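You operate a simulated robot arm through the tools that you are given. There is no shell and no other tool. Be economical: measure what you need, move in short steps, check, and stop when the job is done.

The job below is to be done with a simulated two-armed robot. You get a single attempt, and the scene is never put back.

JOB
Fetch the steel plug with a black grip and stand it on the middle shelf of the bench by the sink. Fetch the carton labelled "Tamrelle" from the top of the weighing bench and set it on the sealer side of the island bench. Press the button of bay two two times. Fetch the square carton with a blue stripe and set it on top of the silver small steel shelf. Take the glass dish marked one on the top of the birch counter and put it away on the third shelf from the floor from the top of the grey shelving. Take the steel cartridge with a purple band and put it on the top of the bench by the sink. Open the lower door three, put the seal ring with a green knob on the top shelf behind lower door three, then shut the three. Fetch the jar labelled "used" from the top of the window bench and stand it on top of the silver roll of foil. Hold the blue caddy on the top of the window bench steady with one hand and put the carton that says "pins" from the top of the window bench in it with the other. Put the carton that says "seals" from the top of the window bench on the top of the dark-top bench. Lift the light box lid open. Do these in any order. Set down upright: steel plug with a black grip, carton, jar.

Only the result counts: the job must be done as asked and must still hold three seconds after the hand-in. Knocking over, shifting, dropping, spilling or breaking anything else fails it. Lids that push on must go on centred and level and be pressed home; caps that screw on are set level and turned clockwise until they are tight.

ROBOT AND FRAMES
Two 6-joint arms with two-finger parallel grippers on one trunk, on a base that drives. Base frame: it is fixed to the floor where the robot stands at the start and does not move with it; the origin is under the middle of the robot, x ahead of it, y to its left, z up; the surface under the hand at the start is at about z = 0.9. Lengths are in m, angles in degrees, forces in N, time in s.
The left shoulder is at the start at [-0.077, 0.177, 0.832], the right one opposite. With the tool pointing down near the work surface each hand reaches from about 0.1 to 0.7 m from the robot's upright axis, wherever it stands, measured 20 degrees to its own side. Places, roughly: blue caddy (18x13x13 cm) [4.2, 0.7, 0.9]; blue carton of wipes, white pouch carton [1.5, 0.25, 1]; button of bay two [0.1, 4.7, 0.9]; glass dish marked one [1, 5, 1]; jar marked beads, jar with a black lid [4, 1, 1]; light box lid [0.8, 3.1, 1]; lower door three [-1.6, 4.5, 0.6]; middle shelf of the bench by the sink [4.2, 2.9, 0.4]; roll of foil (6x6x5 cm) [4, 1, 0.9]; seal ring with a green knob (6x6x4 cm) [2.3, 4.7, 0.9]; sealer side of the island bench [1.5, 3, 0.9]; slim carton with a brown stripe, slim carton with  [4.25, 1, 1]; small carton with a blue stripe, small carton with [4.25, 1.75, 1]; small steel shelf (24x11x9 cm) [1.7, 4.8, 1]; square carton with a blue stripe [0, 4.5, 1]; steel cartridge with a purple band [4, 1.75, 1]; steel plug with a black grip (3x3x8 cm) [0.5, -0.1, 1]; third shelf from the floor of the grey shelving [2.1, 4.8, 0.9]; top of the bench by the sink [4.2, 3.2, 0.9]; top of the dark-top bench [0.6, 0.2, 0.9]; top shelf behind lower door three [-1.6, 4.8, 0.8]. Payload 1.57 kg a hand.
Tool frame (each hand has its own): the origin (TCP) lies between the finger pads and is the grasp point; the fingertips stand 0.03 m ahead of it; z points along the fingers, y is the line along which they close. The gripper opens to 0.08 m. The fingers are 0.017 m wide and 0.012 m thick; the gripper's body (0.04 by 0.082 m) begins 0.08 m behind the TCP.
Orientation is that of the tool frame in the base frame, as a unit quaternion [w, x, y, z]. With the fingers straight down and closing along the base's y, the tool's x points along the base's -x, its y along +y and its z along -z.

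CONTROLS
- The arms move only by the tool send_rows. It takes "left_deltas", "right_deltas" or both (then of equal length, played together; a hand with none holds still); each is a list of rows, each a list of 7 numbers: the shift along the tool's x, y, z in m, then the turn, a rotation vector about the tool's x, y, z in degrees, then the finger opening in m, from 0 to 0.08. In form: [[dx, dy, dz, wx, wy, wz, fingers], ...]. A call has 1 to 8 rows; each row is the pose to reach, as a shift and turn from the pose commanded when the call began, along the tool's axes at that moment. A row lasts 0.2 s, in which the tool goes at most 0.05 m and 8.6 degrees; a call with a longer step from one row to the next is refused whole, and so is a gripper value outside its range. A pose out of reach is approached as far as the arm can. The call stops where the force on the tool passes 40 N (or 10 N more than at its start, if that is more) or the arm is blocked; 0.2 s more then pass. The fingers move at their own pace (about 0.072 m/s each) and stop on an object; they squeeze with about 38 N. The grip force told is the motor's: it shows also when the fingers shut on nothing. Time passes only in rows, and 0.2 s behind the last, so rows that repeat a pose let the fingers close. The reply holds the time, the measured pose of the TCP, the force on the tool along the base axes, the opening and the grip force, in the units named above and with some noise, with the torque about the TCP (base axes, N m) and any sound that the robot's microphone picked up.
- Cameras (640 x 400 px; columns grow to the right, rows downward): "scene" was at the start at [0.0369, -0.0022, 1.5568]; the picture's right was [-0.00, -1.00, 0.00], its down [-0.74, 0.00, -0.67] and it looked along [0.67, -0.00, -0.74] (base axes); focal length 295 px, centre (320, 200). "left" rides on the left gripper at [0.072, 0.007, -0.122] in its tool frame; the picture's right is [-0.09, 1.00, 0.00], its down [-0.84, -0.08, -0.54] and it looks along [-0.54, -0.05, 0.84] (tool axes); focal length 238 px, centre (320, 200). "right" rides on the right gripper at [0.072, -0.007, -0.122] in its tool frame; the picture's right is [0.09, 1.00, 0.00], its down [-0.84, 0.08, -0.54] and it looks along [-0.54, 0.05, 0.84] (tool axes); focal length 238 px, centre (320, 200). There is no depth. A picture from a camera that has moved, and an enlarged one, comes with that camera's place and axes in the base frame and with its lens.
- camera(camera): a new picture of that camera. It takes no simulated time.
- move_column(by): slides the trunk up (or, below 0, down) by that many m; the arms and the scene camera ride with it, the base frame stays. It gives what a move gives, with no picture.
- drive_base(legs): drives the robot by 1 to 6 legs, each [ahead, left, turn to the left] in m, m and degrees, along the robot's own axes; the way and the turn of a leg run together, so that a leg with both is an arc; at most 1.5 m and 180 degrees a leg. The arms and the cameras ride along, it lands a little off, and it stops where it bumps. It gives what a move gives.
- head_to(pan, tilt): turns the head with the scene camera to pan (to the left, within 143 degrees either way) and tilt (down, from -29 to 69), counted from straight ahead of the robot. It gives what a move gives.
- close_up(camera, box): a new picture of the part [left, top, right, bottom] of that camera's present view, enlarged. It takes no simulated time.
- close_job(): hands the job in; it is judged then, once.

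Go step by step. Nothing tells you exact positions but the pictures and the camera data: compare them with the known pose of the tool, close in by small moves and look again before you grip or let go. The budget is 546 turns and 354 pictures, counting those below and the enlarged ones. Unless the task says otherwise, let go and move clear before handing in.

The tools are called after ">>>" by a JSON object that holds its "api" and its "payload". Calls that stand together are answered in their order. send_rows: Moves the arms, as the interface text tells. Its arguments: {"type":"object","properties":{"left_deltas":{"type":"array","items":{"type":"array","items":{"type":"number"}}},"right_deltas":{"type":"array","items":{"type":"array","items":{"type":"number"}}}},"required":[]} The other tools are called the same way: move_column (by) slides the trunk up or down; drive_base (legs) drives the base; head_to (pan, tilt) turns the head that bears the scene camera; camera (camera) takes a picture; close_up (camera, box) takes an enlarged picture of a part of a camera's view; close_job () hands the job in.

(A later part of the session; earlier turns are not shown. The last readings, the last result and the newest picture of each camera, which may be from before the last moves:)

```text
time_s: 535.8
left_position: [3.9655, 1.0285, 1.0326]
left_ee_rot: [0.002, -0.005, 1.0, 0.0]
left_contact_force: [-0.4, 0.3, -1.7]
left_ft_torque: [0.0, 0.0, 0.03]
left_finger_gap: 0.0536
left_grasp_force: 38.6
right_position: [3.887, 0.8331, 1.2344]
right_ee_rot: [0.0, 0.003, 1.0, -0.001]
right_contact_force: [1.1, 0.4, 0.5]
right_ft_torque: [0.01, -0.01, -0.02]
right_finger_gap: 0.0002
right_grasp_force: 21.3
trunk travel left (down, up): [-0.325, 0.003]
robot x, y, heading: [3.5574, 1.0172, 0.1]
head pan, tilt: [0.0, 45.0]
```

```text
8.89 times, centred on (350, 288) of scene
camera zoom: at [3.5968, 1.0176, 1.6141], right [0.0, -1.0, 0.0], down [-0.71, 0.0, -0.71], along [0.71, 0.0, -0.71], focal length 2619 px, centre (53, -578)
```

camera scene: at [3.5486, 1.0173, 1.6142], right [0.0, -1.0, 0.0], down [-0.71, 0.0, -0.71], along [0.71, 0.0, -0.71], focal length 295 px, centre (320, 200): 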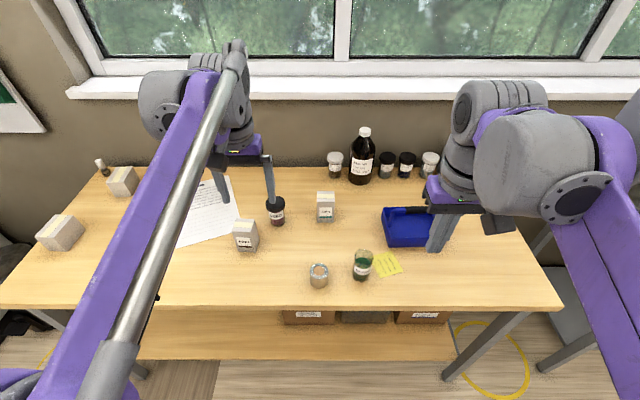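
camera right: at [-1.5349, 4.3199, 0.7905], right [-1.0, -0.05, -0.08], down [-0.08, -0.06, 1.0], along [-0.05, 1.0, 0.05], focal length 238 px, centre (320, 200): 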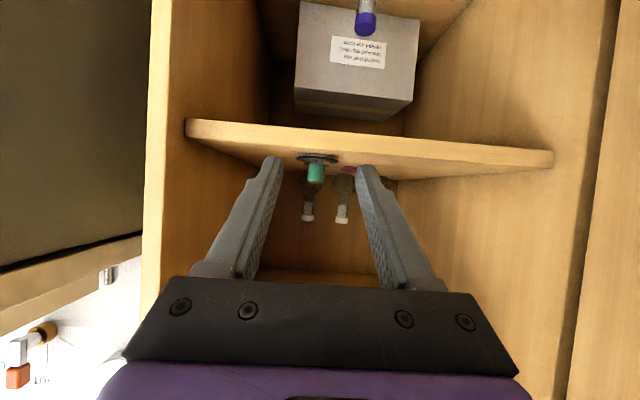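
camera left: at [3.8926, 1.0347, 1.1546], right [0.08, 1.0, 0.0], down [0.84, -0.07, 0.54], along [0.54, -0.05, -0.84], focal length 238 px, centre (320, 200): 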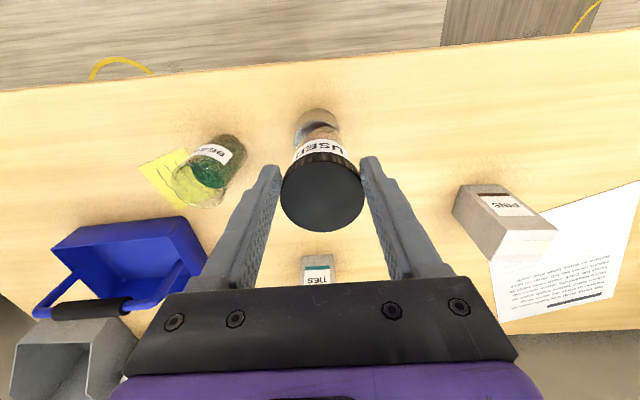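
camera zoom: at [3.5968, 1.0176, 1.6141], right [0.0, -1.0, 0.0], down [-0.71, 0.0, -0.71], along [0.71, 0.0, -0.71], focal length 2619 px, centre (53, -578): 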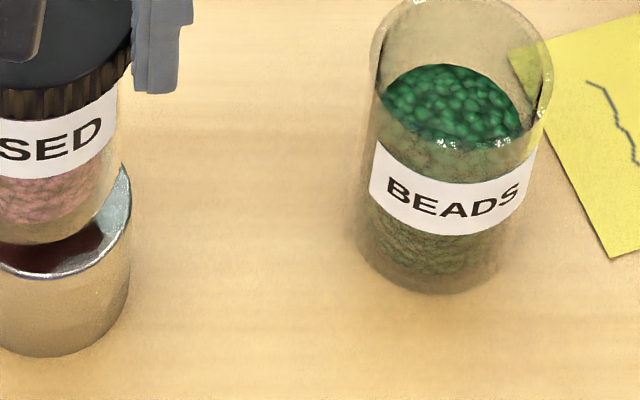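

>>> {"api": "close_up", "payload": {"camera": "scene", "box": [300, 265, 370, 310]}}

```text
8.89 times, centred on (335, 288) of scene
camera zoom: at [3.5968, 1.0176, 1.6141], right [0.0, -1.0, 0.0], down [-0.71, 0.0, -0.71], along [0.71, 0.0, -0.71], focal length 2619 px, centre (187, -578)
```

zoom: 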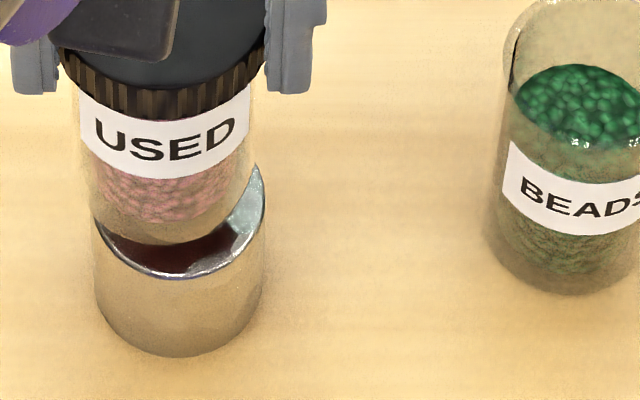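

The offsets are small: +3 mm in x, −3 mm in y. Correct and lower onto the roll.

>>> {"api": "send_rows", "payload": {"left_deltas": [[-0.003, -0.003, 0.0, 0, 0, 0, 0.02], [-0.003, -0.003, 0.004, 0, 0, 0, 0.02], [-0.003, -0.003, 0.008, 0, 0, 0, 0.02], [-0.003, -0.003, 0.011, 0, 0, 0, 0.02], [-0.003, -0.003, 0.014, 0, 0, 0, 0.02], [-0.003, -0.003, 0.017, 0, 0, 0, 0.02]]}}

>>> {"api": "close_up", "payload": {"camera": "scene", "box": [300, 265, 370, 310]}}

```text
time_s: 537.2
left_position: [3.9681, 1.0245, 1.0181]
left_ee_rot: [0.003, -0.004, 1.0, 0.001]
left_contact_force: [-3.0, -1.9, 30.0]
left_ft_torque: [-0.08, -0.12, -0.08]
left_finger_gap: 0.0523
left_grasp_force: 38.1
right_position: [3.8851, 0.8334, 1.2354]
right_ee_rot: [0.002, 0.003, 1.0, -0.001]
right_contact_force: [-0.2, 0.1, -0.1]
right_ft_torque: [-0.01, 0.0, 0.03]
right_finger_gap: 0.0
right_grasp_force: 21.0
trunk travel left (down, up): [-0.325, 0.003]
robot x, y, heading: [3.5582, 1.0191, 0.4]
head pan, tilt: [0.0, 45.0]
```

```text
8.89 times, centred on (335, 288) of scene
camera zoom: at [3.5941, 1.0174, 1.6145], right [0.0, -1.0, 0.0], down [-0.71, 0.0, -0.71], along [0.71, 0.0, -0.71], focal length 2619 px, centre (187, -578)
```

zoom: 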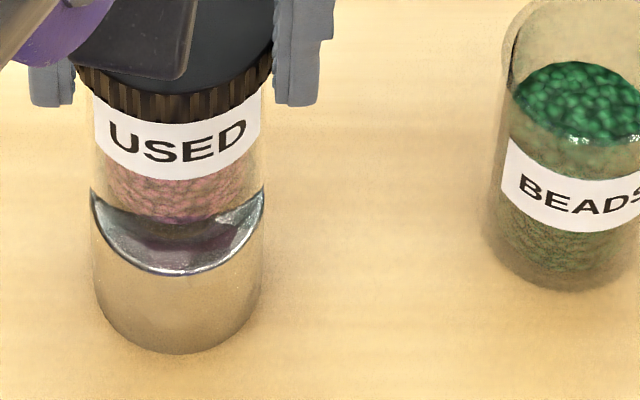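

Jar is seated on the roll. Open gently and rise.

>>> {"api": "send_rows", "payload": {"left_deltas": [[0, 0, -0.002, 0, 0, 0, 0.055], [0, 0, -0.002, 0, 0, 0, 0.065], [0, 0, -0.002, 0, 0, 0, 0.08], [0, 0, -0.002, 0, 0, 0, 0.08], [0, 0, -0.03, 0, 0, 0, 0.08], [0, 0, -0.07, 0, 0, 0, 0.08], [0, 0, -0.11, 0, 0, 0, 0.08]]}}

>>> {"api": "close_up", "payload": {"camera": "scene", "box": [290, 220, 390, 310]}}

>>> {"api": "camera", "payload": {"camera": "left"}}

```text
time_s: 538.8
left_position: [3.9683, 1.0244, 1.1266]
left_ee_rot: [0.001, -0.004, 1.0, 0.0]
left_contact_force: [1.0, 0.1, 0.4]
left_ft_torque: [-0.03, -0.02, 0.01]
left_finger_gap: 0.0799
left_grasp_force: 0.1
right_position: [3.8878, 0.8322, 1.2352]
right_ee_rot: [0.001, 0.003, 1.0, -0.001]
right_contact_force: [-0.9, -0.4, 0.5]
right_ft_torque: [0.01, -0.01, 0.01]
right_finger_gap: 0.0
right_grasp_force: 21.1
trunk travel left (down, up): [-0.325, 0.003]
robot x, y, heading: [3.5616, 1.0212, 0.4]
head pan, tilt: [0.0, 45.0]
```

```text
4.44 times, centred on (340, 265) of scene
camera zoom: at [3.5968, 1.0176, 1.6141], right [0.0, -1.0, 0.0], down [-0.71, 0.0, -0.71], along [0.71, 0.0, -0.71], focal length 1310 px, centre (231, -89)
```

zoom: 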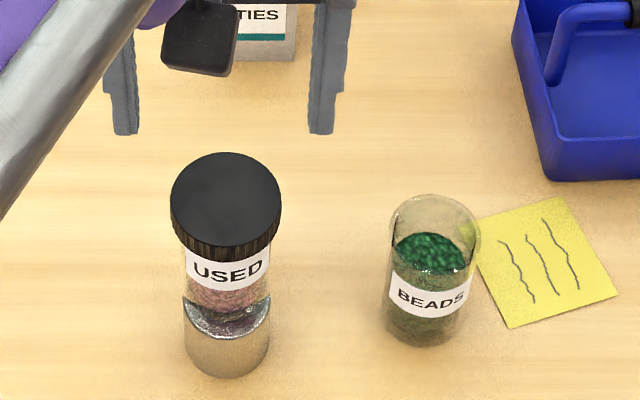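

```text
143 pictures are left
camera left: at [3.8964, 1.0317, 1.2488], right [0.08, 1.0, 0.0], down [0.84, -0.07, 0.54], along [0.54, -0.05, -0.84], focal length 238 px, centre (320, 200)
```

left: 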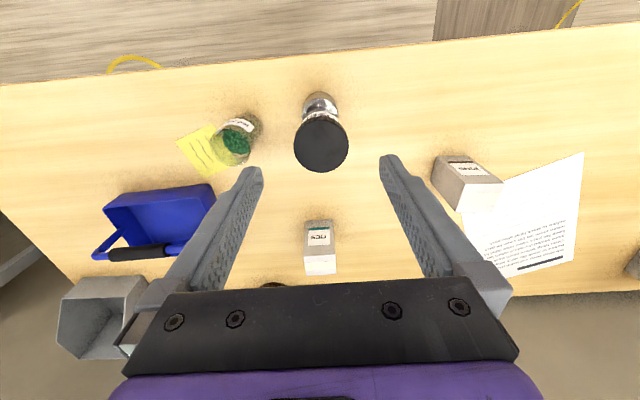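

Jar stands on the foil roll. Next the PINS carton with the left hand, at about [4.08, 1.225].

>>> {"api": "send_rows", "payload": {"left_deltas": [[0, 0.01, -0.03, 0, 0, 0, 0.08], [-0.02, 0.05, -0.03, 0, 0, 0, 0.08], [-0.04, 0.09, -0.03, 0, 0, 0, 0.08], [-0.07, 0.13, -0.03, 0, 0, 0, 0.08], [-0.09, 0.17, -0.03, 0, 0, 0, 0.08], [-0.11, 0.2, -0.02, 0, 0, 0, 0.08]]}}

>>> {"api": "camera", "payload": {"camera": "left"}}

```text
time_s: 540.2
left_position: [4.0766, 1.227, 1.1463]
left_ee_rot: [0.001, -0.004, 1.0, 0.0]
left_contact_force: [0.0, 0.4, 1.0]
left_ft_torque: [-0.02, -0.01, 0.01]
left_finger_gap: 0.0802
left_grasp_force: 0.0
right_position: [3.8879, 0.8332, 1.2344]
right_ee_rot: [0.0, 0.002, 1.0, -0.001]
right_contact_force: [-0.1, -0.4, 0.9]
right_ft_torque: [-0.03, 0.0, 0.02]
right_finger_gap: 0.0
right_grasp_force: 20.5
trunk travel left (down, up): [-0.325, 0.003]
robot x, y, heading: [3.5599, 1.0185, 0.4]
head pan, tilt: [0.0, 45.0]
```

```text
142 pictures are left
camera left: at [4.005, 1.2324, 1.2681], right [0.08, 1.0, 0.0], down [0.84, -0.07, 0.54], along [0.54, -0.05, -0.84], focal length 238 px, centre (320, 200)
```

left: 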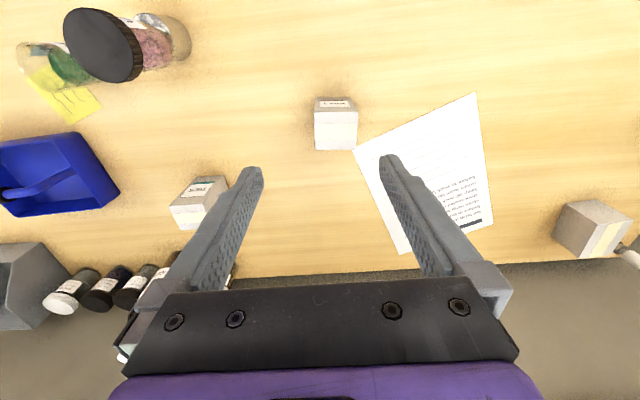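

PINS measures about 4.6×5.1×9 cm at [4.088, 1.243]. Descend on it.

>>> {"api": "send_rows", "payload": {"left_deltas": [[-0.006, 0.008, 0.04, 0, 0, 0, 0.08], [-0.011, 0.016, 0.08, 0, 0, 0, 0.08], [-0.011, 0.016, 0.11, 0, 0, 0, 0.08]]}}

>>> {"api": "camera", "payload": {"camera": "left"}}

```text
time_s: 541.0
left_position: [4.0868, 1.242, 1.0381]
left_ee_rot: [0.002, -0.004, 1.0, 0.0]
left_contact_force: [-0.7, -0.5, 1.3]
left_ft_torque: [0.0, -0.02, 0.01]
left_finger_gap: 0.0802
left_grasp_force: 0.0
right_position: [3.8876, 0.8331, 1.2339]
right_ee_rot: [0.0, 0.003, 1.0, -0.001]
right_contact_force: [-0.9, 0.0, -0.1]
right_ft_torque: [-0.03, -0.03, -0.01]
right_finger_gap: 0.0
right_grasp_force: 21.1
trunk travel left (down, up): [-0.325, 0.003]
robot x, y, heading: [3.5581, 1.0232, 0.5]
head pan, tilt: [0.0, 45.0]
```

```text
141 pictures are left
camera left: at [4.0147, 1.2489, 1.1601], right [0.08, 1.0, 0.0], down [0.84, -0.07, 0.54], along [0.54, -0.05, -0.84], focal length 238 px, centre (320, 200)
```

left: 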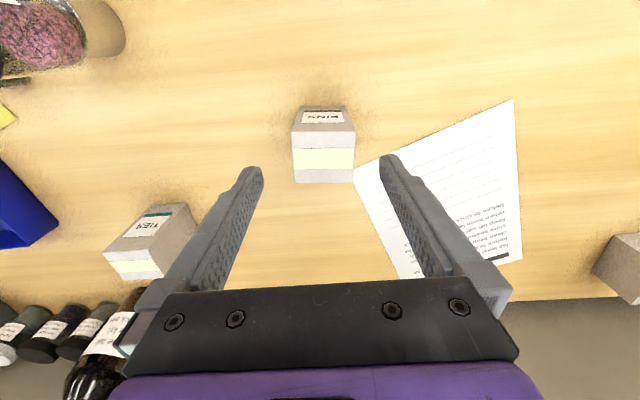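

>>> {"api": "send_rows", "payload": {"left_deltas": [[0, 0.004, 0.04, 0, 0, 0, 0.08], [0, 0.004, 0.076, 0, 0, 0, 0.08], [0, 0.004, 0.078, 0, 0, 0, 0.05], [0, 0.004, 0.078, 0, 0, 0, 0.02], [0, 0.004, 0.078, 0, 0, 0, 0.02]]}}

>>> {"api": "camera", "payload": {"camera": "left"}}

```text
time_s: 542.2
left_position: [4.0879, 1.245, 0.9586]
left_ee_rot: [0.002, -0.005, 1.0, 0.0]
left_contact_force: [-0.7, 0.8, 1.1]
left_ft_torque: [0.01, -0.01, -0.02]
left_finger_gap: 0.0561
left_grasp_force: 38.4
right_position: [3.8878, 0.8322, 1.2344]
right_ee_rot: [0.0, 0.002, 1.0, 0.0]
right_contact_force: [0.1, 0.2, 0.3]
right_ft_torque: [-0.03, -0.01, 0.0]
right_finger_gap: 0.0003
right_grasp_force: 21.1
trunk travel left (down, up): [-0.325, 0.003]
robot x, y, heading: [3.558, 1.0186, 0.5]
head pan, tilt: [0.0, 45.0]
```

```text
140 pictures are left
camera left: at [4.0156, 1.2522, 1.0809], right [0.08, 1.0, 0.0], down [0.84, -0.07, 0.54], along [0.54, -0.05, -0.84], focal length 238 px, centre (320, 200)
```

left: 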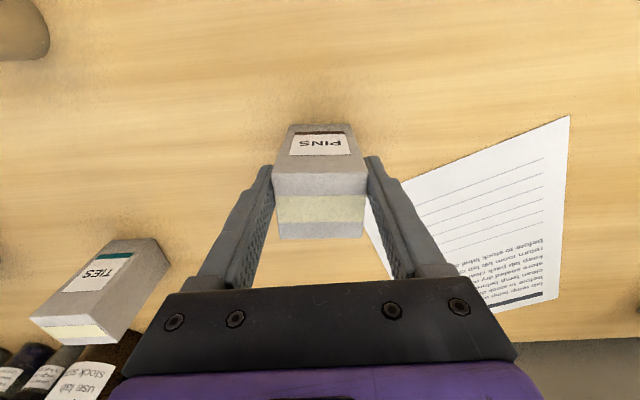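

Held. Lift high and slide the base right toward the caddy.

>>> {"api": "send_rows", "payload": {"left_deltas": [[0, 0, -0.02, 0, 0, 0, 0.02], [0, 0, -0.06, 0, 0, 0, 0.02], [0, 0, -0.1, 0, 0, 0, 0.02], [0.01, 0, -0.14, 0, 0, 0, 0.02], [0.04, 0, -0.17, 0, 0, 0, 0.02], [0.08, 0, -0.2, 0, 0, 0, 0.02], [0.11, 0, -0.21, 0, 0, 0, 0.02]]}}

>>> {"api": "drive_base", "payload": {"legs": [[0, -0.19, -0.4]]}}

>>> {"api": "camera", "payload": {"camera": "right"}}

>>> {"api": "camera", "payload": {"camera": "scene"}}

```text
time_s: 543.8
left_position: [3.9782, 1.2474, 1.1688]
left_ee_rot: [0.002, -0.004, 1.0, -0.001]
left_contact_force: [0.2, 0.0, -0.8]
left_ft_torque: [0.01, -0.01, -0.01]
left_finger_gap: 0.0561
left_grasp_force: 38.0
right_position: [3.8875, 0.8325, 1.2346]
right_ee_rot: [0.001, 0.002, 1.0, -0.001]
right_contact_force: [-0.2, 0.4, -0.3]
right_ft_torque: [0.01, -0.01, 0.0]
right_finger_gap: 0.0
right_grasp_force: 21.0
trunk travel left (down, up): [-0.325, 0.003]
robot x, y, heading: [3.5602, 1.0213, 0.2]
head pan, tilt: [0.0, 45.0]
```

```text
time_s: 546.1
left_position: [3.9802, 1.0587, 1.1693]
left_ee_rot: [0.002, -0.003, 1.0, -0.001]
left_contact_force: [-0.4, -0.6, 0.1]
left_ft_torque: [0.04, 0.01, -0.01]
left_finger_gap: 0.0557
left_grasp_force: 38.0
right_position: [3.8887, 0.6437, 1.2347]
right_ee_rot: [0.0, 0.003, 1.0, -0.001]
right_contact_force: [-0.4, -0.2, -0.1]
right_ft_torque: [-0.02, 0.01, -0.01]
right_finger_gap: 0.0
right_grasp_force: 21.2
trunk travel left (down, up): [-0.325, 0.003]
robot x, y, heading: [3.5569, 0.8316, 0.3]
head pan, tilt: [0.0, 45.0]
```

```text
139 pictures are left
camera right: at [3.8149, 0.6382, 1.3572], right [-0.08, 1.0, 0.0], down [0.84, 0.07, 0.54], along [0.54, 0.04, -0.84], focal length 238 px, centre (320, 200)
```

right: 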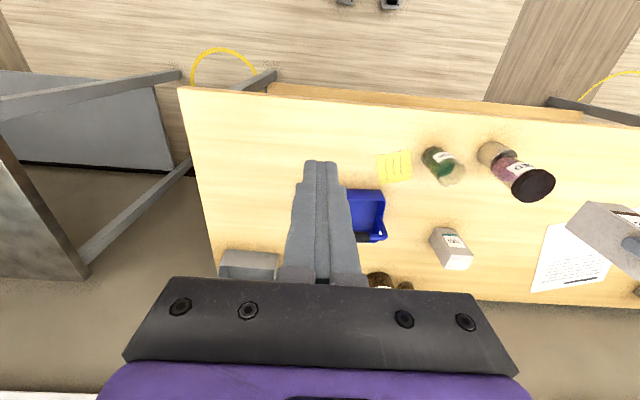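

```text
138 pictures are left
camera scene: at [3.5977, 0.8299, 1.6141], right [0.0, -1.0, 0.0], down [-0.71, 0.0, -0.71], along [0.71, 0.0, -0.71], focal length 295 px, centre (320, 200)
```

scene: 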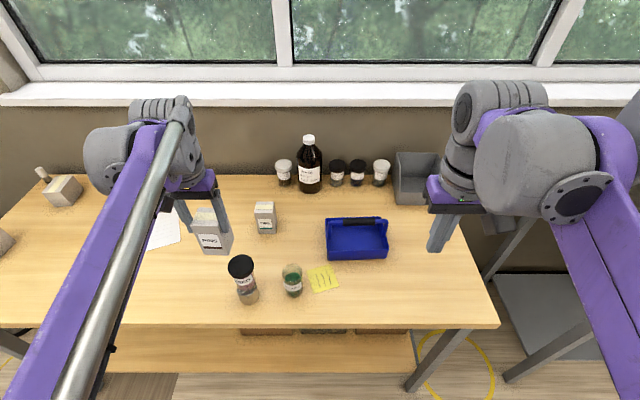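

>>> {"api": "close_up", "payload": {"camera": "scene", "box": [290, 180, 430, 290]}}

```text
3.64 times, centred on (360, 235) of scene
camera zoom: at [3.5977, 0.8299, 1.6141], right [0.0, -1.0, 0.0], down [-0.71, 0.0, -0.71], along [0.71, 0.0, -0.71], focal length 1072 px, centre (174, 73)
```

zoom: 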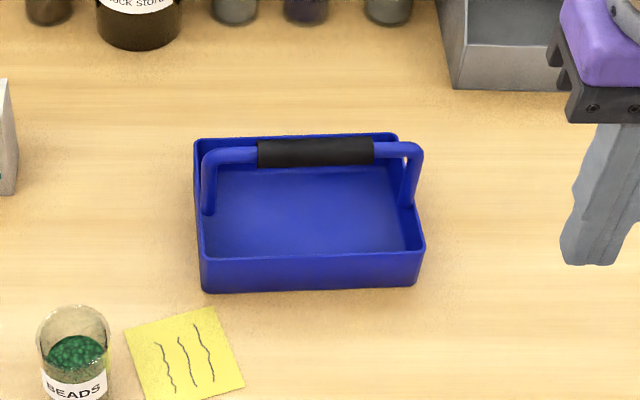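

The caddy is a shallow tray (~17×12×5 cm) with a handle bar over its middle. The carton must go in the front strip, which is tight, so I'll measure with the right hand camera.

>>> {"api": "send_rows", "payload": {"right_deltas": [[-0.04, 0.0, 0.0, 0, 0, 0, 0.04], [-0.08, 0.01, 0.02, 0, 0, 0, 0.08], [-0.11, 0.02, 0.05, 0, 0, 0, 0.08]]}}

>>> {"api": "camera", "payload": {"camera": "right"}}

```text
time_s: 546.9
left_position: [3.9805, 1.0582, 1.169]
left_ee_rot: [0.001, -0.002, 1.0, 0.0]
left_contact_force: [-0.8, -0.1, -0.4]
left_ft_torque: [-0.03, 0.06, -0.02]
left_finger_gap: 0.0558
left_grasp_force: 38.0
right_position: [3.9997, 0.6621, 1.1846]
right_ee_rot: [0.0, 0.003, 1.0, 0.0]
right_contact_force: [0.0, 0.1, 0.4]
right_ft_torque: [-0.02, 0.04, 0.02]
right_finger_gap: 0.0798
right_grasp_force: 0.1
trunk travel left (down, up): [-0.325, 0.003]
robot x, y, heading: [3.5596, 0.8324, 0.3]
head pan, tilt: [0.0, 45.0]
```

```text
136 pictures are left
camera right: at [3.9258, 0.6559, 1.3068], right [-0.09, 1.0, 0.0], down [0.84, 0.07, 0.54], along [0.54, 0.04, -0.84], focal length 238 px, centre (320, 200)
```

right: 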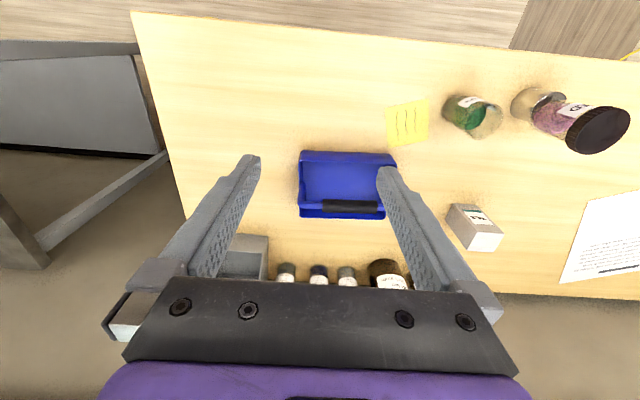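

>>> {"api": "close_up", "payload": {"camera": "right", "box": [285, 130, 415, 230]}}

```text
4.00 times, centred on (350, 180) of right
camera zoom: at [3.9258, 0.6559, 1.3068], right [-0.09, 1.0, 0.0], down [0.84, 0.07, 0.54], along [0.54, 0.04, -0.84], focal length 953 px, centre (200, 280)
```

zoom: 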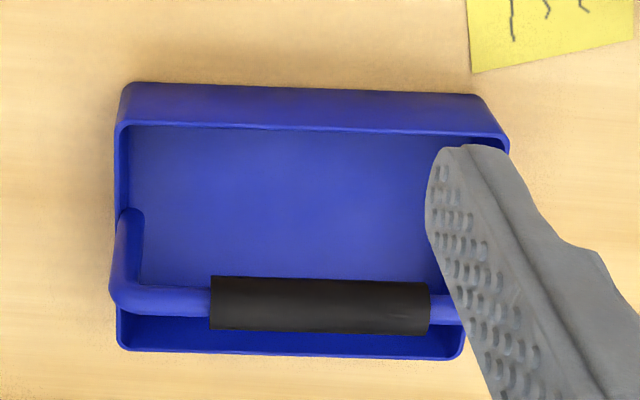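

The bar sits over the tray's middle, so a straight drop won't fit. I'll set the carton down in front of the caddy, regrip it with a pitched tool, and slip it in tilted under the bar while the right hand holds the caddy's right wall. First shift the base right.

>>> {"api": "drive_base", "payload": {"legs": [[0, -0.13, 0]]}}

>>> {"api": "send_rows", "payload": {"left_deltas": [[0.0, -0.04, 0, 0, 0, 0, 0.02], [0, -0.08, 0.0, 0, 0, 0, 0.02], [0, -0.12, 0.0, 0, 0, 0, 0.02], [0.0, -0.16, 0.0, 0, 0, 0, 0.02], [-0.0, -0.2, 0.02, 0, 0, 0, 0.02]]}}

>>> {"api": "camera", "payload": {"camera": "scene"}}

>>> {"api": "camera", "payload": {"camera": "left"}}

```text
time_s: 548.7
left_position: [3.9814, 0.9241, 1.1685]
left_ee_rot: [0.002, 0.0, 1.0, -0.001]
left_contact_force: [0.3, -0.7, -0.7]
left_ft_torque: [-0.01, -0.04, -0.02]
left_finger_gap: 0.0553
left_grasp_force: 38.2
right_position: [3.9969, 0.527, 1.1845]
right_ee_rot: [0.001, 0.006, 1.0, 0.0]
right_contact_force: [1.2, -0.4, -0.6]
right_ft_torque: [0.02, 0.03, 0.01]
right_finger_gap: 0.0799
right_grasp_force: 0.1
trunk travel left (down, up): [-0.325, 0.003]
robot x, y, heading: [3.5591, 0.6996, -0.5]
head pan, tilt: [0.0, 45.0]
```

```text
time_s: 549.9
left_position: [3.9829, 0.7222, 1.1471]
left_ee_rot: [0.002, -0.001, 1.0, 0.0]
left_contact_force: [1.3, 0.2, -0.4]
left_ft_torque: [-0.01, 0.02, 0.0]
left_finger_gap: 0.0554
left_grasp_force: 38.1
right_position: [3.9976, 0.5242, 1.1843]
right_ee_rot: [-0.001, 0.006, 1.0, 0.0]
right_contact_force: [0.1, -0.6, 0.1]
right_ft_torque: [0.02, 0.0, -0.03]
right_finger_gap: 0.0799
right_grasp_force: 0.1
trunk travel left (down, up): [-0.325, 0.003]
robot x, y, heading: [3.5598, 0.6969, -0.6]
head pan, tilt: [0.0, 45.0]
```

```text
134 pictures are left
camera scene: at [3.5983, 0.6953, 1.6141], right [0.0, -1.0, 0.0], down [-0.71, 0.0, -0.71], along [0.71, 0.0, -0.71], focal length 295 px, centre (320, 200)
```

scene: 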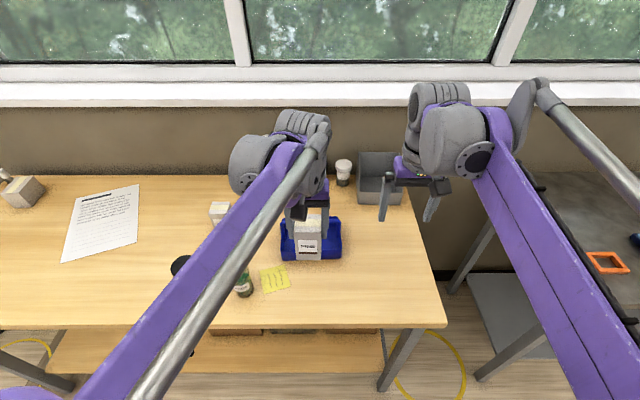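

```text
133 pictures are left
camera left: at [3.9113, 0.7289, 1.2698], right [0.09, 1.0, 0.0], down [0.84, -0.08, 0.54], along [0.54, -0.05, -0.84], focal length 238 px, centre (320, 200)
```

left: 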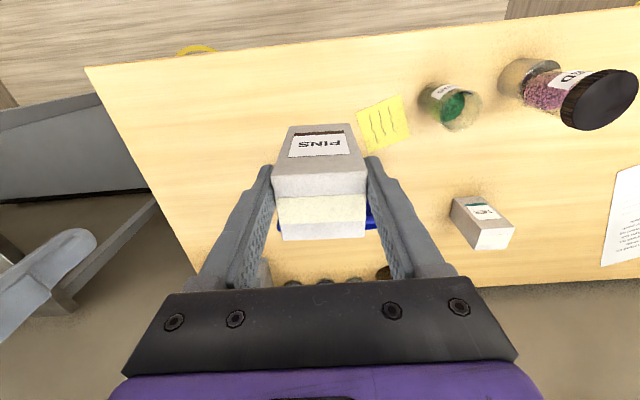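

>>> {"api": "send_rows", "payload": {"left_deltas": [[0, 0, 0.04, 0, 0, 0, 0.02], [0, 0, 0.08, 0, 0, 0, 0.02], [0, 0, 0.12, 0, 0, 0, 0.02], [0, 0, 0.16, 0, 0, 0, 0.02], [0, 0, 0.178, 0, 0, 0, 0.02], [0, 0, 0.186, 0, 0, 0, 0.02], [0, 0, 0.192, 0, 0, 0, 0.02], [0, 0, 0.197, 0, 0, 0, 0.02]]}}

>>> {"api": "camera", "payload": {"camera": "scene"}}

```text
time_s: 551.8
left_position: [3.9828, 0.7236, 0.9564]
left_ee_rot: [0.002, 0.0, 1.0, 0.001]
left_contact_force: [-0.9, 1.5, 37.9]
left_ft_torque: [-0.16, -0.05, -0.07]
left_finger_gap: 0.055
left_grasp_force: 37.9
right_position: [3.9938, 0.5273, 1.186]
right_ee_rot: [0.002, 0.006, 1.0, -0.001]
right_contact_force: [-0.4, 0.1, 0.7]
right_ft_torque: [-0.03, -0.01, 0.01]
right_finger_gap: 0.0801
right_grasp_force: 0.0
trunk travel left (down, up): [-0.325, 0.003]
robot x, y, heading: [3.5591, 0.698, -0.1]
head pan, tilt: [0.0, 45.0]
stopped in row 8 (left hand): the force on the tool passed its limit at 55 N (the readings are from after the stop); the commanded pose is now the measured one
```

```text
132 pictures are left
camera scene: at [3.5946, 0.6965, 1.6144], right [0.0, -1.0, 0.0], down [-0.71, 0.0, -0.71], along [0.71, 0.0, -0.71], focal length 295 px, centre (320, 200)
```

scene: 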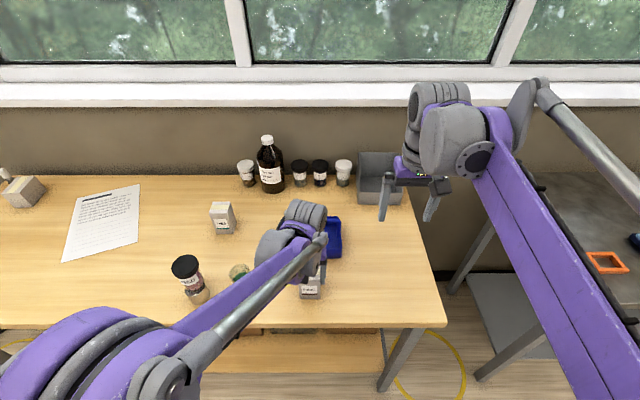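

>>> {"api": "send_rows", "payload": {"left_deltas": [[0, 0, -0.001, 0, 0, 0, 0.065], [0, 0, -0.001, 0, 0, 0, 0.08], [0, 0, -0.001, 0, 0, 0, 0.08], [0, 0, -0.04, 0, 0, 0, 0.08], [0, 0, -0.08, 0, 0, 0, 0.08], [0.02, 0, -0.12, 0, 0, 0, 0.08], [0.05, 0, -0.14, 0, -8, 0, 0.08], [0.08, 0, -0.14, 0, -16, 0, 0.08]]}}

>>> {"api": "send_rows", "payload": {"left_deltas": [[0.02, 0, 0, 0, -8, 0, 0.08], [0.04, 0, 0, 0, -16, 0, 0.08], [0.04, 0, 0.0, 0, -24, 0, 0.08], [0.04, 0, 0.0, 0, -29, 0, 0.08]]}}

>>> {"api": "camera", "payload": {"camera": "left"}}

>>> {"api": "camera", "payload": {"camera": "scene"}}

```text
time_s: 553.6
left_position: [3.8997, 0.7253, 1.0939]
left_ee_rot: [0.141, 0.001, 0.99, -0.001]
left_contact_force: [-0.9, -0.4, 1.0]
left_ft_torque: [0.0, -0.05, 0.0]
left_finger_gap: 0.08
left_grasp_force: 0.1
right_position: [3.9945, 0.5278, 1.1852]
right_ee_rot: [0.001, 0.006, 1.0, 0.0]
right_contact_force: [-0.1, 1.6, -0.1]
right_ft_torque: [0.0, -0.03, -0.01]
right_finger_gap: 0.08
right_grasp_force: 0.1
trunk travel left (down, up): [-0.325, 0.003]
robot x, y, heading: [3.5574, 0.6993, -0.1]
head pan, tilt: [0.0, 45.0]
```

```text
time_s: 554.6
left_position: [3.8644, 0.7241, 1.0826]
left_ee_rot: [0.386, 0.0, 0.923, 0.0]
left_contact_force: [0.3, -0.2, 0.1]
left_ft_torque: [-0.01, 0.02, -0.01]
left_finger_gap: 0.0802
left_grasp_force: 0.1
right_position: [3.9957, 0.5276, 1.1849]
right_ee_rot: [0.0, 0.006, 1.0, 0.0]
right_contact_force: [-0.3, 0.0, -0.3]
right_ft_torque: [0.0, 0.0, 0.02]
right_finger_gap: 0.0801
right_grasp_force: 0.0
trunk travel left (down, up): [-0.325, 0.003]
robot x, y, heading: [3.5602, 0.6957, -0.0]
head pan, tilt: [0.0, 45.0]
```

```text
131 pictures are left
camera left: at [3.727, 0.7322, 1.1178], right [0.06, 1.0, 0.07], down [0.2, -0.08, 0.98], along [0.98, -0.05, -0.21], focal length 238 px, centre (320, 200)
```

left: 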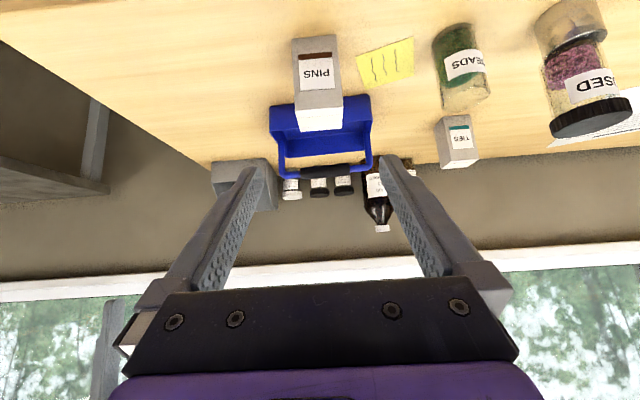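

```text
130 pictures are left
camera scene: at [3.597, 0.6969, 1.6141], right [0.0, -1.0, 0.0], down [-0.71, 0.0, -0.71], along [0.71, 0.0, -0.71], focal length 295 px, centre (320, 200)
```

scene: 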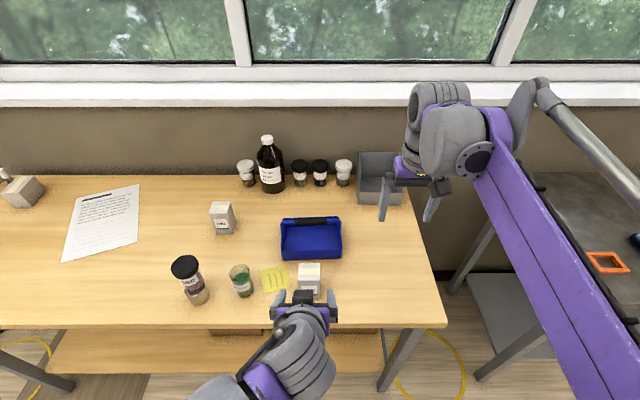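

>>> {"api": "close_up", "payload": {"camera": "left", "box": [255, 80, 385, 185]}}

```text
3.81 times, centred on (320, 132) of left
camera zoom: at [3.727, 0.7322, 1.1178], right [0.06, 1.0, 0.07], down [0.2, -0.08, 0.98], along [0.98, -0.05, -0.21], focal length 908 px, centre (320, 457)
```

zoom: 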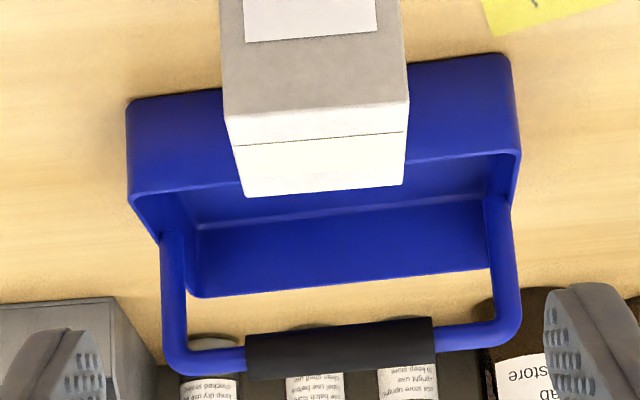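

I've mapped the caddy: front wall inner x≈4.083 (top z≈0.945), bar at about [4.125, z 1.008]. Now bring the right hand to the back part of the caddy's right wall to hold it.

>>> {"api": "send_rows", "payload": {"right_deltas": [[-0.04, 0.025, 0.02, 0, 0, 0, 0.05], [-0.08, 0.05, 0.04, 0, 0, 0, 0.05], [-0.12, 0.08, 0.06, 0, 0, 0, 0.05], [-0.155, 0.105, 0.08, 0, 0, 0, 0.05], [-0.17, 0.109, 0.09, 0, 0, 0, 0.05]]}}

>>> {"api": "camera", "payload": {"camera": "right"}}

```text
refused: row 1 steps farther than a row can; nothing moved
```

```text
128 pictures are left
camera right: at [3.9232, 0.5211, 1.3074], right [-0.08, 1.0, 0.0], down [0.84, 0.07, 0.54], along [0.54, 0.04, -0.84], focal length 238 px, centre (320, 200)
```

right: 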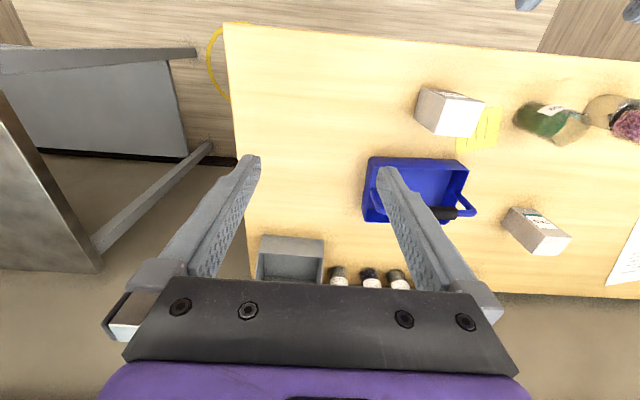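

>>> {"api": "send_rows", "payload": {"right_deltas": [[-0.035, 0.022, 0.01, 0, 0, 0, 0.05], [-0.07, 0.044, 0.02, 0, 0, 0, 0.05], [-0.105, 0.066, 0.035, 0, 0, 0, 0.05], [-0.14, 0.088, 0.055, 0, 0, 0, 0.05], [-0.17, 0.109, 0.075, 0, 0, 0, 0.05]]}}

>>> {"api": "camera", "payload": {"camera": "right"}}

```text
time_s: 555.8
left_position: [3.8654, 0.7246, 1.0813]
left_ee_rot: [0.384, 0.001, 0.923, 0.001]
left_contact_force: [-1.1, 1.4, -0.8]
left_ft_torque: [0.04, 0.0, -0.03]
left_finger_gap: 0.0799
left_grasp_force: 0.0
right_position: [4.1642, 0.6342, 1.1095]
right_ee_rot: [0.0, 0.006, 1.0, -0.002]
right_contact_force: [0.8, 0.6, 0.5]
right_ft_torque: [-0.01, 0.03, 0.0]
right_finger_gap: 0.05
right_grasp_force: 0.0
trunk travel left (down, up): [-0.325, 0.003]
robot x, y, heading: [3.5582, 0.699, -0.3]
head pan, tilt: [0.0, 45.0]
```

```text
127 pictures are left
camera right: at [4.0911, 0.6286, 1.232], right [-0.08, 1.0, 0.0], down [0.84, 0.07, 0.54], along [0.54, 0.04, -0.84], focal length 238 px, centre (320, 200)
```

right: 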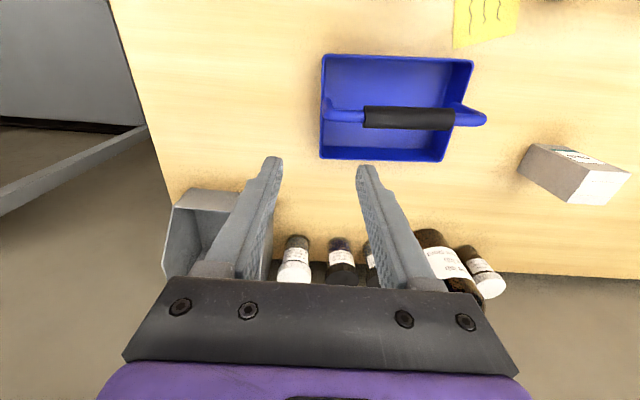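

>>> {"api": "send_rows", "payload": {"right_deltas": [[-0.006, 0.001, 0.04, 0, 0, 0, 0.05], [-0.006, 0.001, 0.08, 0, 0, 0, 0.05], [-0.006, 0.001, 0.105, 0, 0, 0, 0.05]]}}

>>> {"api": "camera", "payload": {"camera": "right"}}

>>> {"api": "close_up", "payload": {"camera": "scene", "box": [260, 170, 400, 290]}}

```text
time_s: 556.6
left_position: [3.8635, 0.7251, 1.082]
left_ee_rot: [0.385, 0.001, 0.923, 0.001]
left_contact_force: [-0.2, 0.4, 0.5]
left_ft_torque: [0.01, -0.02, 0.01]
left_finger_gap: 0.0802
left_grasp_force: 0.0
right_position: [4.1722, 0.6309, 1.0064]
right_ee_rot: [0.0, 0.006, 1.0, -0.001]
right_contact_force: [-0.2, 0.5, -0.1]
right_ft_torque: [0.02, 0.0, 0.01]
right_finger_gap: 0.05
right_grasp_force: 0.0
trunk travel left (down, up): [-0.325, 0.003]
robot x, y, heading: [3.561, 0.6939, -0.2]
head pan, tilt: [0.0, 45.0]
```

```text
126 pictures are left
camera right: at [4.0993, 0.6262, 1.1284], right [-0.08, 1.0, 0.0], down [0.84, 0.07, 0.54], along [0.54, 0.04, -0.84], focal length 238 px, centre (320, 200)
```

right: 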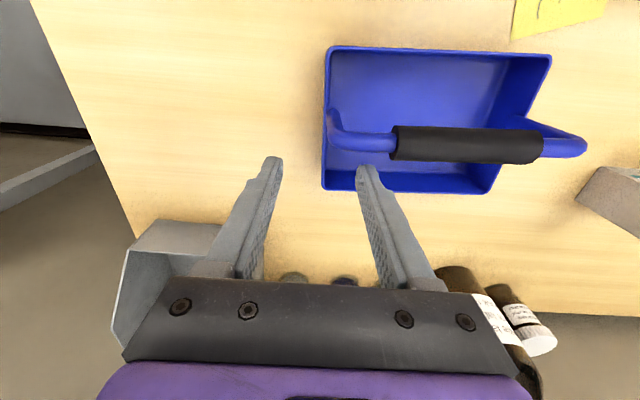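

```text
3.33 times, centred on (330, 230) of scene
camera zoom: at [3.5975, 0.6965, 1.6141], right [0.0, -1.0, 0.0], down [-0.71, 0.0, -0.71], along [0.71, 0.0, -0.71], focal length 982 px, centre (287, 100)
```

zoom: 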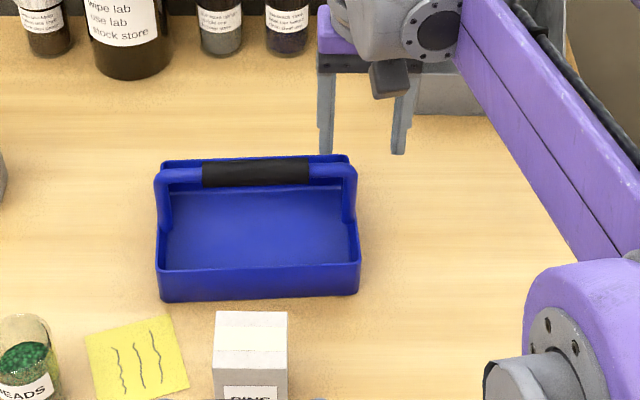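

The scene camera agrees with the fingertips, so I trust it: caddy x 4.07–4.19, y 0.637–0.803; carton is slim (≈3.5 cm in x). Lower the right hand over the wall and grip it.

>>> {"api": "send_rows", "payload": {"right_deltas": [[0, 0.006, 0.02, 0, 0, 0, 0.05], [0, 0.006, 0.04, 0, 0, 0, 0.05], [0, 0.006, 0.052, 0, 0, 0, 0.05]]}}

>>> {"api": "camera", "payload": {"camera": "right"}}

```text
time_s: 557.4
left_position: [3.8631, 0.7254, 1.0828]
left_ee_rot: [0.384, -0.001, 0.923, 0.001]
left_contact_force: [0.3, -0.1, 0.7]
left_ft_torque: [-0.02, 0.04, -0.01]
left_finger_gap: 0.08
left_grasp_force: 0.1
right_position: [4.1745, 0.6392, 0.9531]
right_ee_rot: [0.0, 0.006, 1.0, -0.001]
right_contact_force: [0.4, -0.3, 0.3]
right_ft_torque: [0.0, 0.04, -0.01]
right_finger_gap: 0.0501
right_grasp_force: 0.1
trunk travel left (down, up): [-0.325, 0.003]
robot x, y, heading: [3.5589, 0.6936, -0.1]
head pan, tilt: [0.0, 45.0]
```

```text
124 pictures are left
camera right: at [4.1014, 0.6336, 1.0752], right [-0.08, 1.0, 0.0], down [0.84, 0.07, 0.54], along [0.54, 0.04, -0.84], focal length 238 px, centre (320, 200)
```

right: 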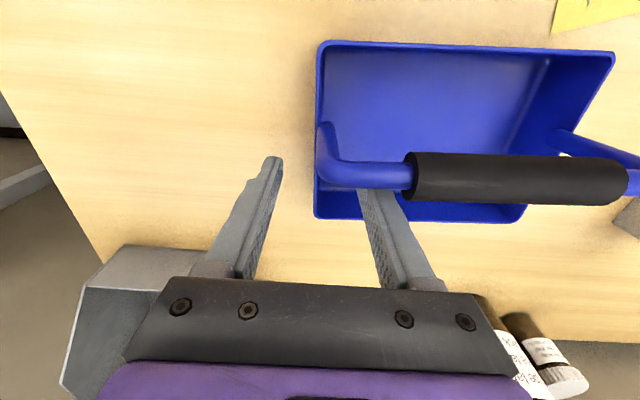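

>>> {"api": "send_rows", "payload": {"right_deltas": [[0, 0, 0.004, 0, 0, 0, 0.03], [0, 0, 0.004, 0, 0, 0, 0.01], [0, 0, 0.004, 0, 0, 0, 0.0], [0, 0, 0.004, 0, 0, 0, 0.0]]}}

>>> {"api": "close_up", "payload": {"camera": "scene", "box": [260, 170, 400, 290]}}

```text
time_s: 558.4
left_position: [3.8645, 0.7247, 1.0829]
left_ee_rot: [0.384, 0.001, 0.923, 0.0]
left_contact_force: [0.3, 0.4, -0.5]
left_ft_torque: [-0.04, 0.01, -0.01]
left_finger_gap: 0.0798
left_grasp_force: 0.1
right_position: [4.1744, 0.6381, 0.9494]
right_ee_rot: [0.0, 0.007, 1.0, -0.001]
right_contact_force: [0.8, 0.2, 0.1]
right_ft_torque: [0.02, -0.01, 0.0]
right_finger_gap: 0.0001
right_grasp_force: 21.4
trunk travel left (down, up): [-0.325, 0.003]
robot x, y, heading: [3.5619, 0.695, -0.1]
head pan, tilt: [0.0, 45.0]
```

```text
3.33 times, centred on (330, 230) of scene
camera zoom: at [3.5975, 0.6965, 1.6141], right [0.0, -1.0, 0.0], down [-0.71, 0.0, -0.71], along [0.71, 0.0, -0.71], focal length 982 px, centre (287, 100)
```

zoom: 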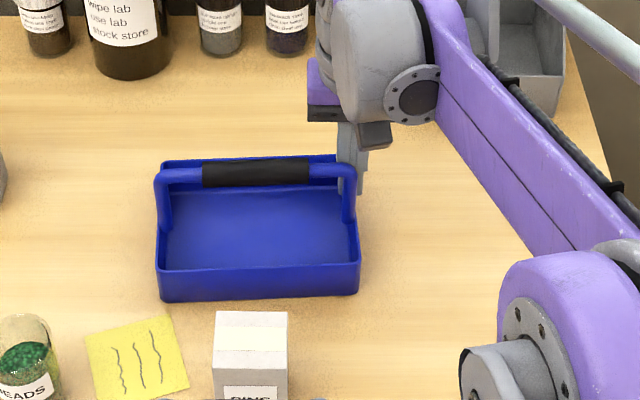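

>>> {"api": "camera", "payload": {"camera": "right"}}

```text
122 pictures are left
camera right: at [4.1012, 0.6336, 1.0714], right [-0.08, 1.0, 0.0], down [0.84, 0.07, 0.54], along [0.54, 0.04, -0.84], focal length 238 px, centre (320, 200)
```

right: 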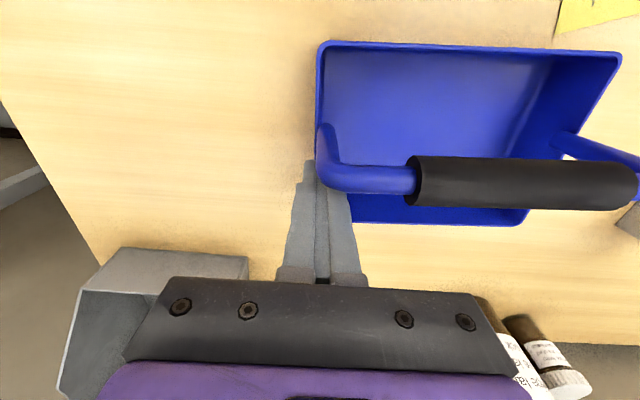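

The fingers shut on nothing, so the wall must be lower than I thought. Open, go 12 mm lower, and close again.

>>> {"api": "send_rows", "payload": {"right_deltas": [[0, 0, 0, 0, 0, 0, 0.03], [0, 0, 0.0, 0, 0, 0, 0.05], [0, 0, 0.006, 0, 0, 0, 0.05], [0, 0, 0.012, 0, 0, 0, 0.05], [0, 0, 0.012, 0, 0, 0, 0.02], [0, 0, 0.012, 0, 0, 0, 0.0], [0, 0, 0.012, 0, 0, 0, 0.0]]}}

>>> {"api": "camera", "payload": {"camera": "right"}}

```text
time_s: 560.0
left_position: [3.8646, 0.7251, 1.0823]
left_ee_rot: [0.385, 0.0, 0.923, 0.0]
left_contact_force: [-0.8, -0.2, -1.1]
left_ft_torque: [0.0, -0.02, 0.0]
left_finger_gap: 0.0802
left_grasp_force: 0.1
right_position: [4.1751, 0.6404, 0.9364]
right_ee_rot: [0.0, 0.006, 1.0, -0.001]
right_contact_force: [0.4, 0.3, -0.3]
right_ft_torque: [0.02, -0.02, -0.11]
right_finger_gap: 0.0026
right_grasp_force: 24.4
trunk travel left (down, up): [-0.325, 0.003]
robot x, y, heading: [3.5594, 0.6979, -0.1]
head pan, tilt: [0.0, 45.0]
```

```text
121 pictures are left
camera right: at [4.1017, 0.6347, 1.0589], right [-0.08, 1.0, 0.0], down [0.84, 0.07, 0.54], along [0.54, 0.04, -0.84], focal length 238 px, centre (320, 200)
```

right: 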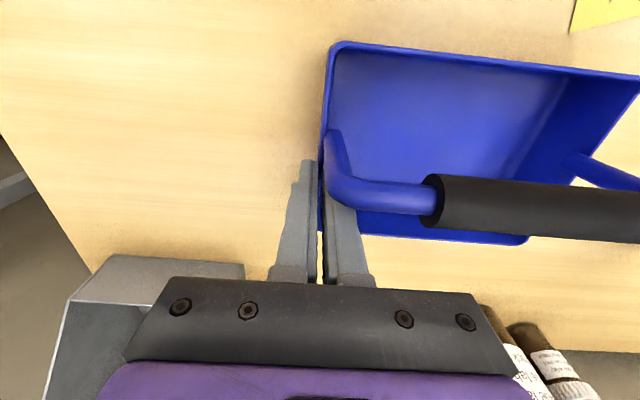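

Contact found lower: the bench top is really at z≈0.87, which reconciles all views (caddy rim z≈0.915, handle bar at x≈4.147). The back strip behind the bar (~5.9 cm) fits the carton (~4.9 cm) for a straight drop. I'll regrip the carton vertically.

>>> {"api": "send_rows", "payload": {"left_deltas": [[-0.01, 0, -0.01, 0, 8, 0, 0.08], [-0.02, 0, 0.01, 0, 16, 0, 0.08], [-0.035, 0, 0.03, 0, 24, 0, 0.08], [-0.05, 0, 0.055, 0, 32, 0, 0.08], [-0.065, 0, 0.08, 0, 40, 0, 0.08], [-0.073, 0, 0.095, 0, 45, 0, 0.08]]}}

>>> {"api": "camera", "payload": {"camera": "left"}}

>>> {"api": "close_up", "payload": {"camera": "scene", "box": [260, 170, 400, 290]}}

```text
time_s: 561.4
left_position: [3.9853, 0.7215, 1.0672]
left_ee_rot: [0.0, 0.0, 1.0, 0.001]
left_contact_force: [0.5, 0.3, 0.9]
left_ft_torque: [0.04, -0.01, -0.01]
left_finger_gap: 0.0799
left_grasp_force: 0.1
right_position: [4.1748, 0.6388, 0.9362]
right_ee_rot: [0.0, 0.006, 1.0, 0.0]
right_contact_force: [0.9, -0.5, 0.3]
right_ft_torque: [-0.01, 0.07, -0.06]
right_finger_gap: 0.0028
right_grasp_force: 24.1
trunk travel left (down, up): [-0.325, 0.003]
robot x, y, heading: [3.5587, 0.6983, -0.1]
head pan, tilt: [0.0, 45.0]
```

```text
120 pictures are left
camera left: at [3.9137, 0.7305, 1.1904], right [0.09, 1.0, 0.0], down [0.84, -0.08, 0.54], along [0.54, -0.05, -0.84], focal length 238 px, centre (320, 200)
```

left: 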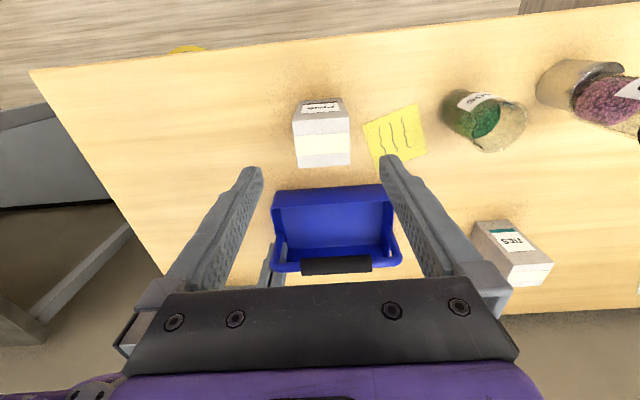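

```text
3.33 times, centred on (330, 230) of scene
camera zoom: at [3.5981, 0.6964, 1.6142], right [0.0, -1.0, 0.0], down [-0.71, 0.0, -0.71], along [0.71, 0.0, -0.71], focal length 982 px, centre (287, 100)
```

zoom: 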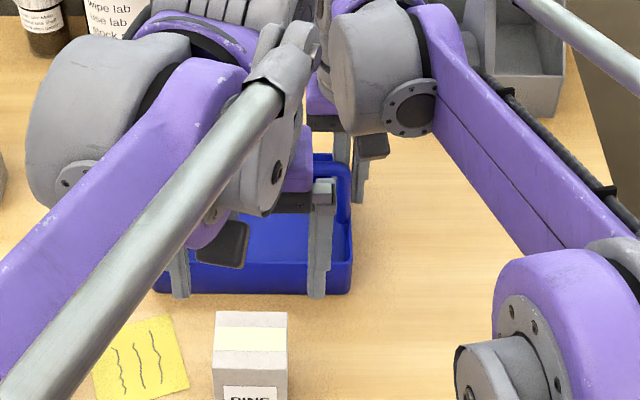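

>>> {"api": "send_rows", "payload": {"left_deltas": [[-0.007, 0.004, 0.04, 0, 0, 0, 0.08], [-0.007, 0.004, 0.08, 0, 0, 0, 0.08], [-0.007, 0.004, 0.115, 0, 0, 0, 0.08], [-0.007, 0.004, 0.137, 0, 0, 0, 0.08], [-0.007, 0.004, 0.137, 0, 0, 0, 0.05], [-0.007, 0.004, 0.137, 0, 0, 0, 0.02], [-0.007, 0.004, 0.137, 0, 0, 0, 0.02]]}}

>>> {"api": "camera", "payload": {"camera": "left"}}

```text
time_s: 563.0
left_position: [3.9927, 0.7288, 0.9321]
left_ee_rot: [0.002, 0.0, 1.0, 0.002]
left_contact_force: [0.5, -0.2, -1.2]
left_ft_torque: [0.01, 0.02, -0.01]
left_finger_gap: 0.0552
left_grasp_force: 38.5
right_position: [4.175, 0.6394, 0.9374]
right_ee_rot: [-0.001, 0.007, 1.0, -0.001]
right_contact_force: [-0.4, -0.9, -0.5]
right_ft_torque: [-0.04, 0.01, 0.01]
right_finger_gap: 0.0025
right_grasp_force: 24.2
trunk travel left (down, up): [-0.325, 0.003]
robot x, y, heading: [3.5582, 0.6961, -0.2]
head pan, tilt: [0.0, 45.0]
```

```text
118 pictures are left
camera left: at [3.9199, 0.737, 1.0544], right [0.09, 1.0, 0.0], down [0.84, -0.08, 0.54], along [0.54, -0.05, -0.84], focal length 238 px, centre (320, 200)
```

left: 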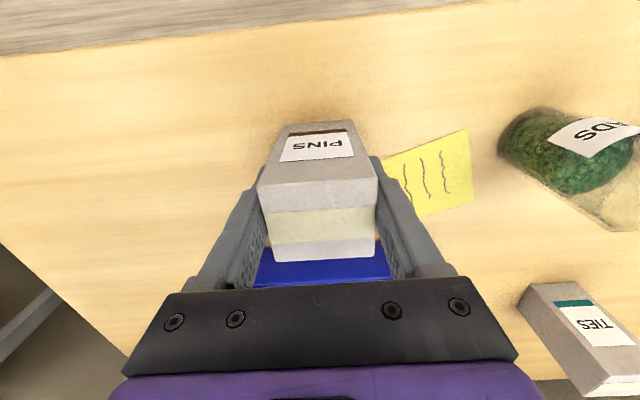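

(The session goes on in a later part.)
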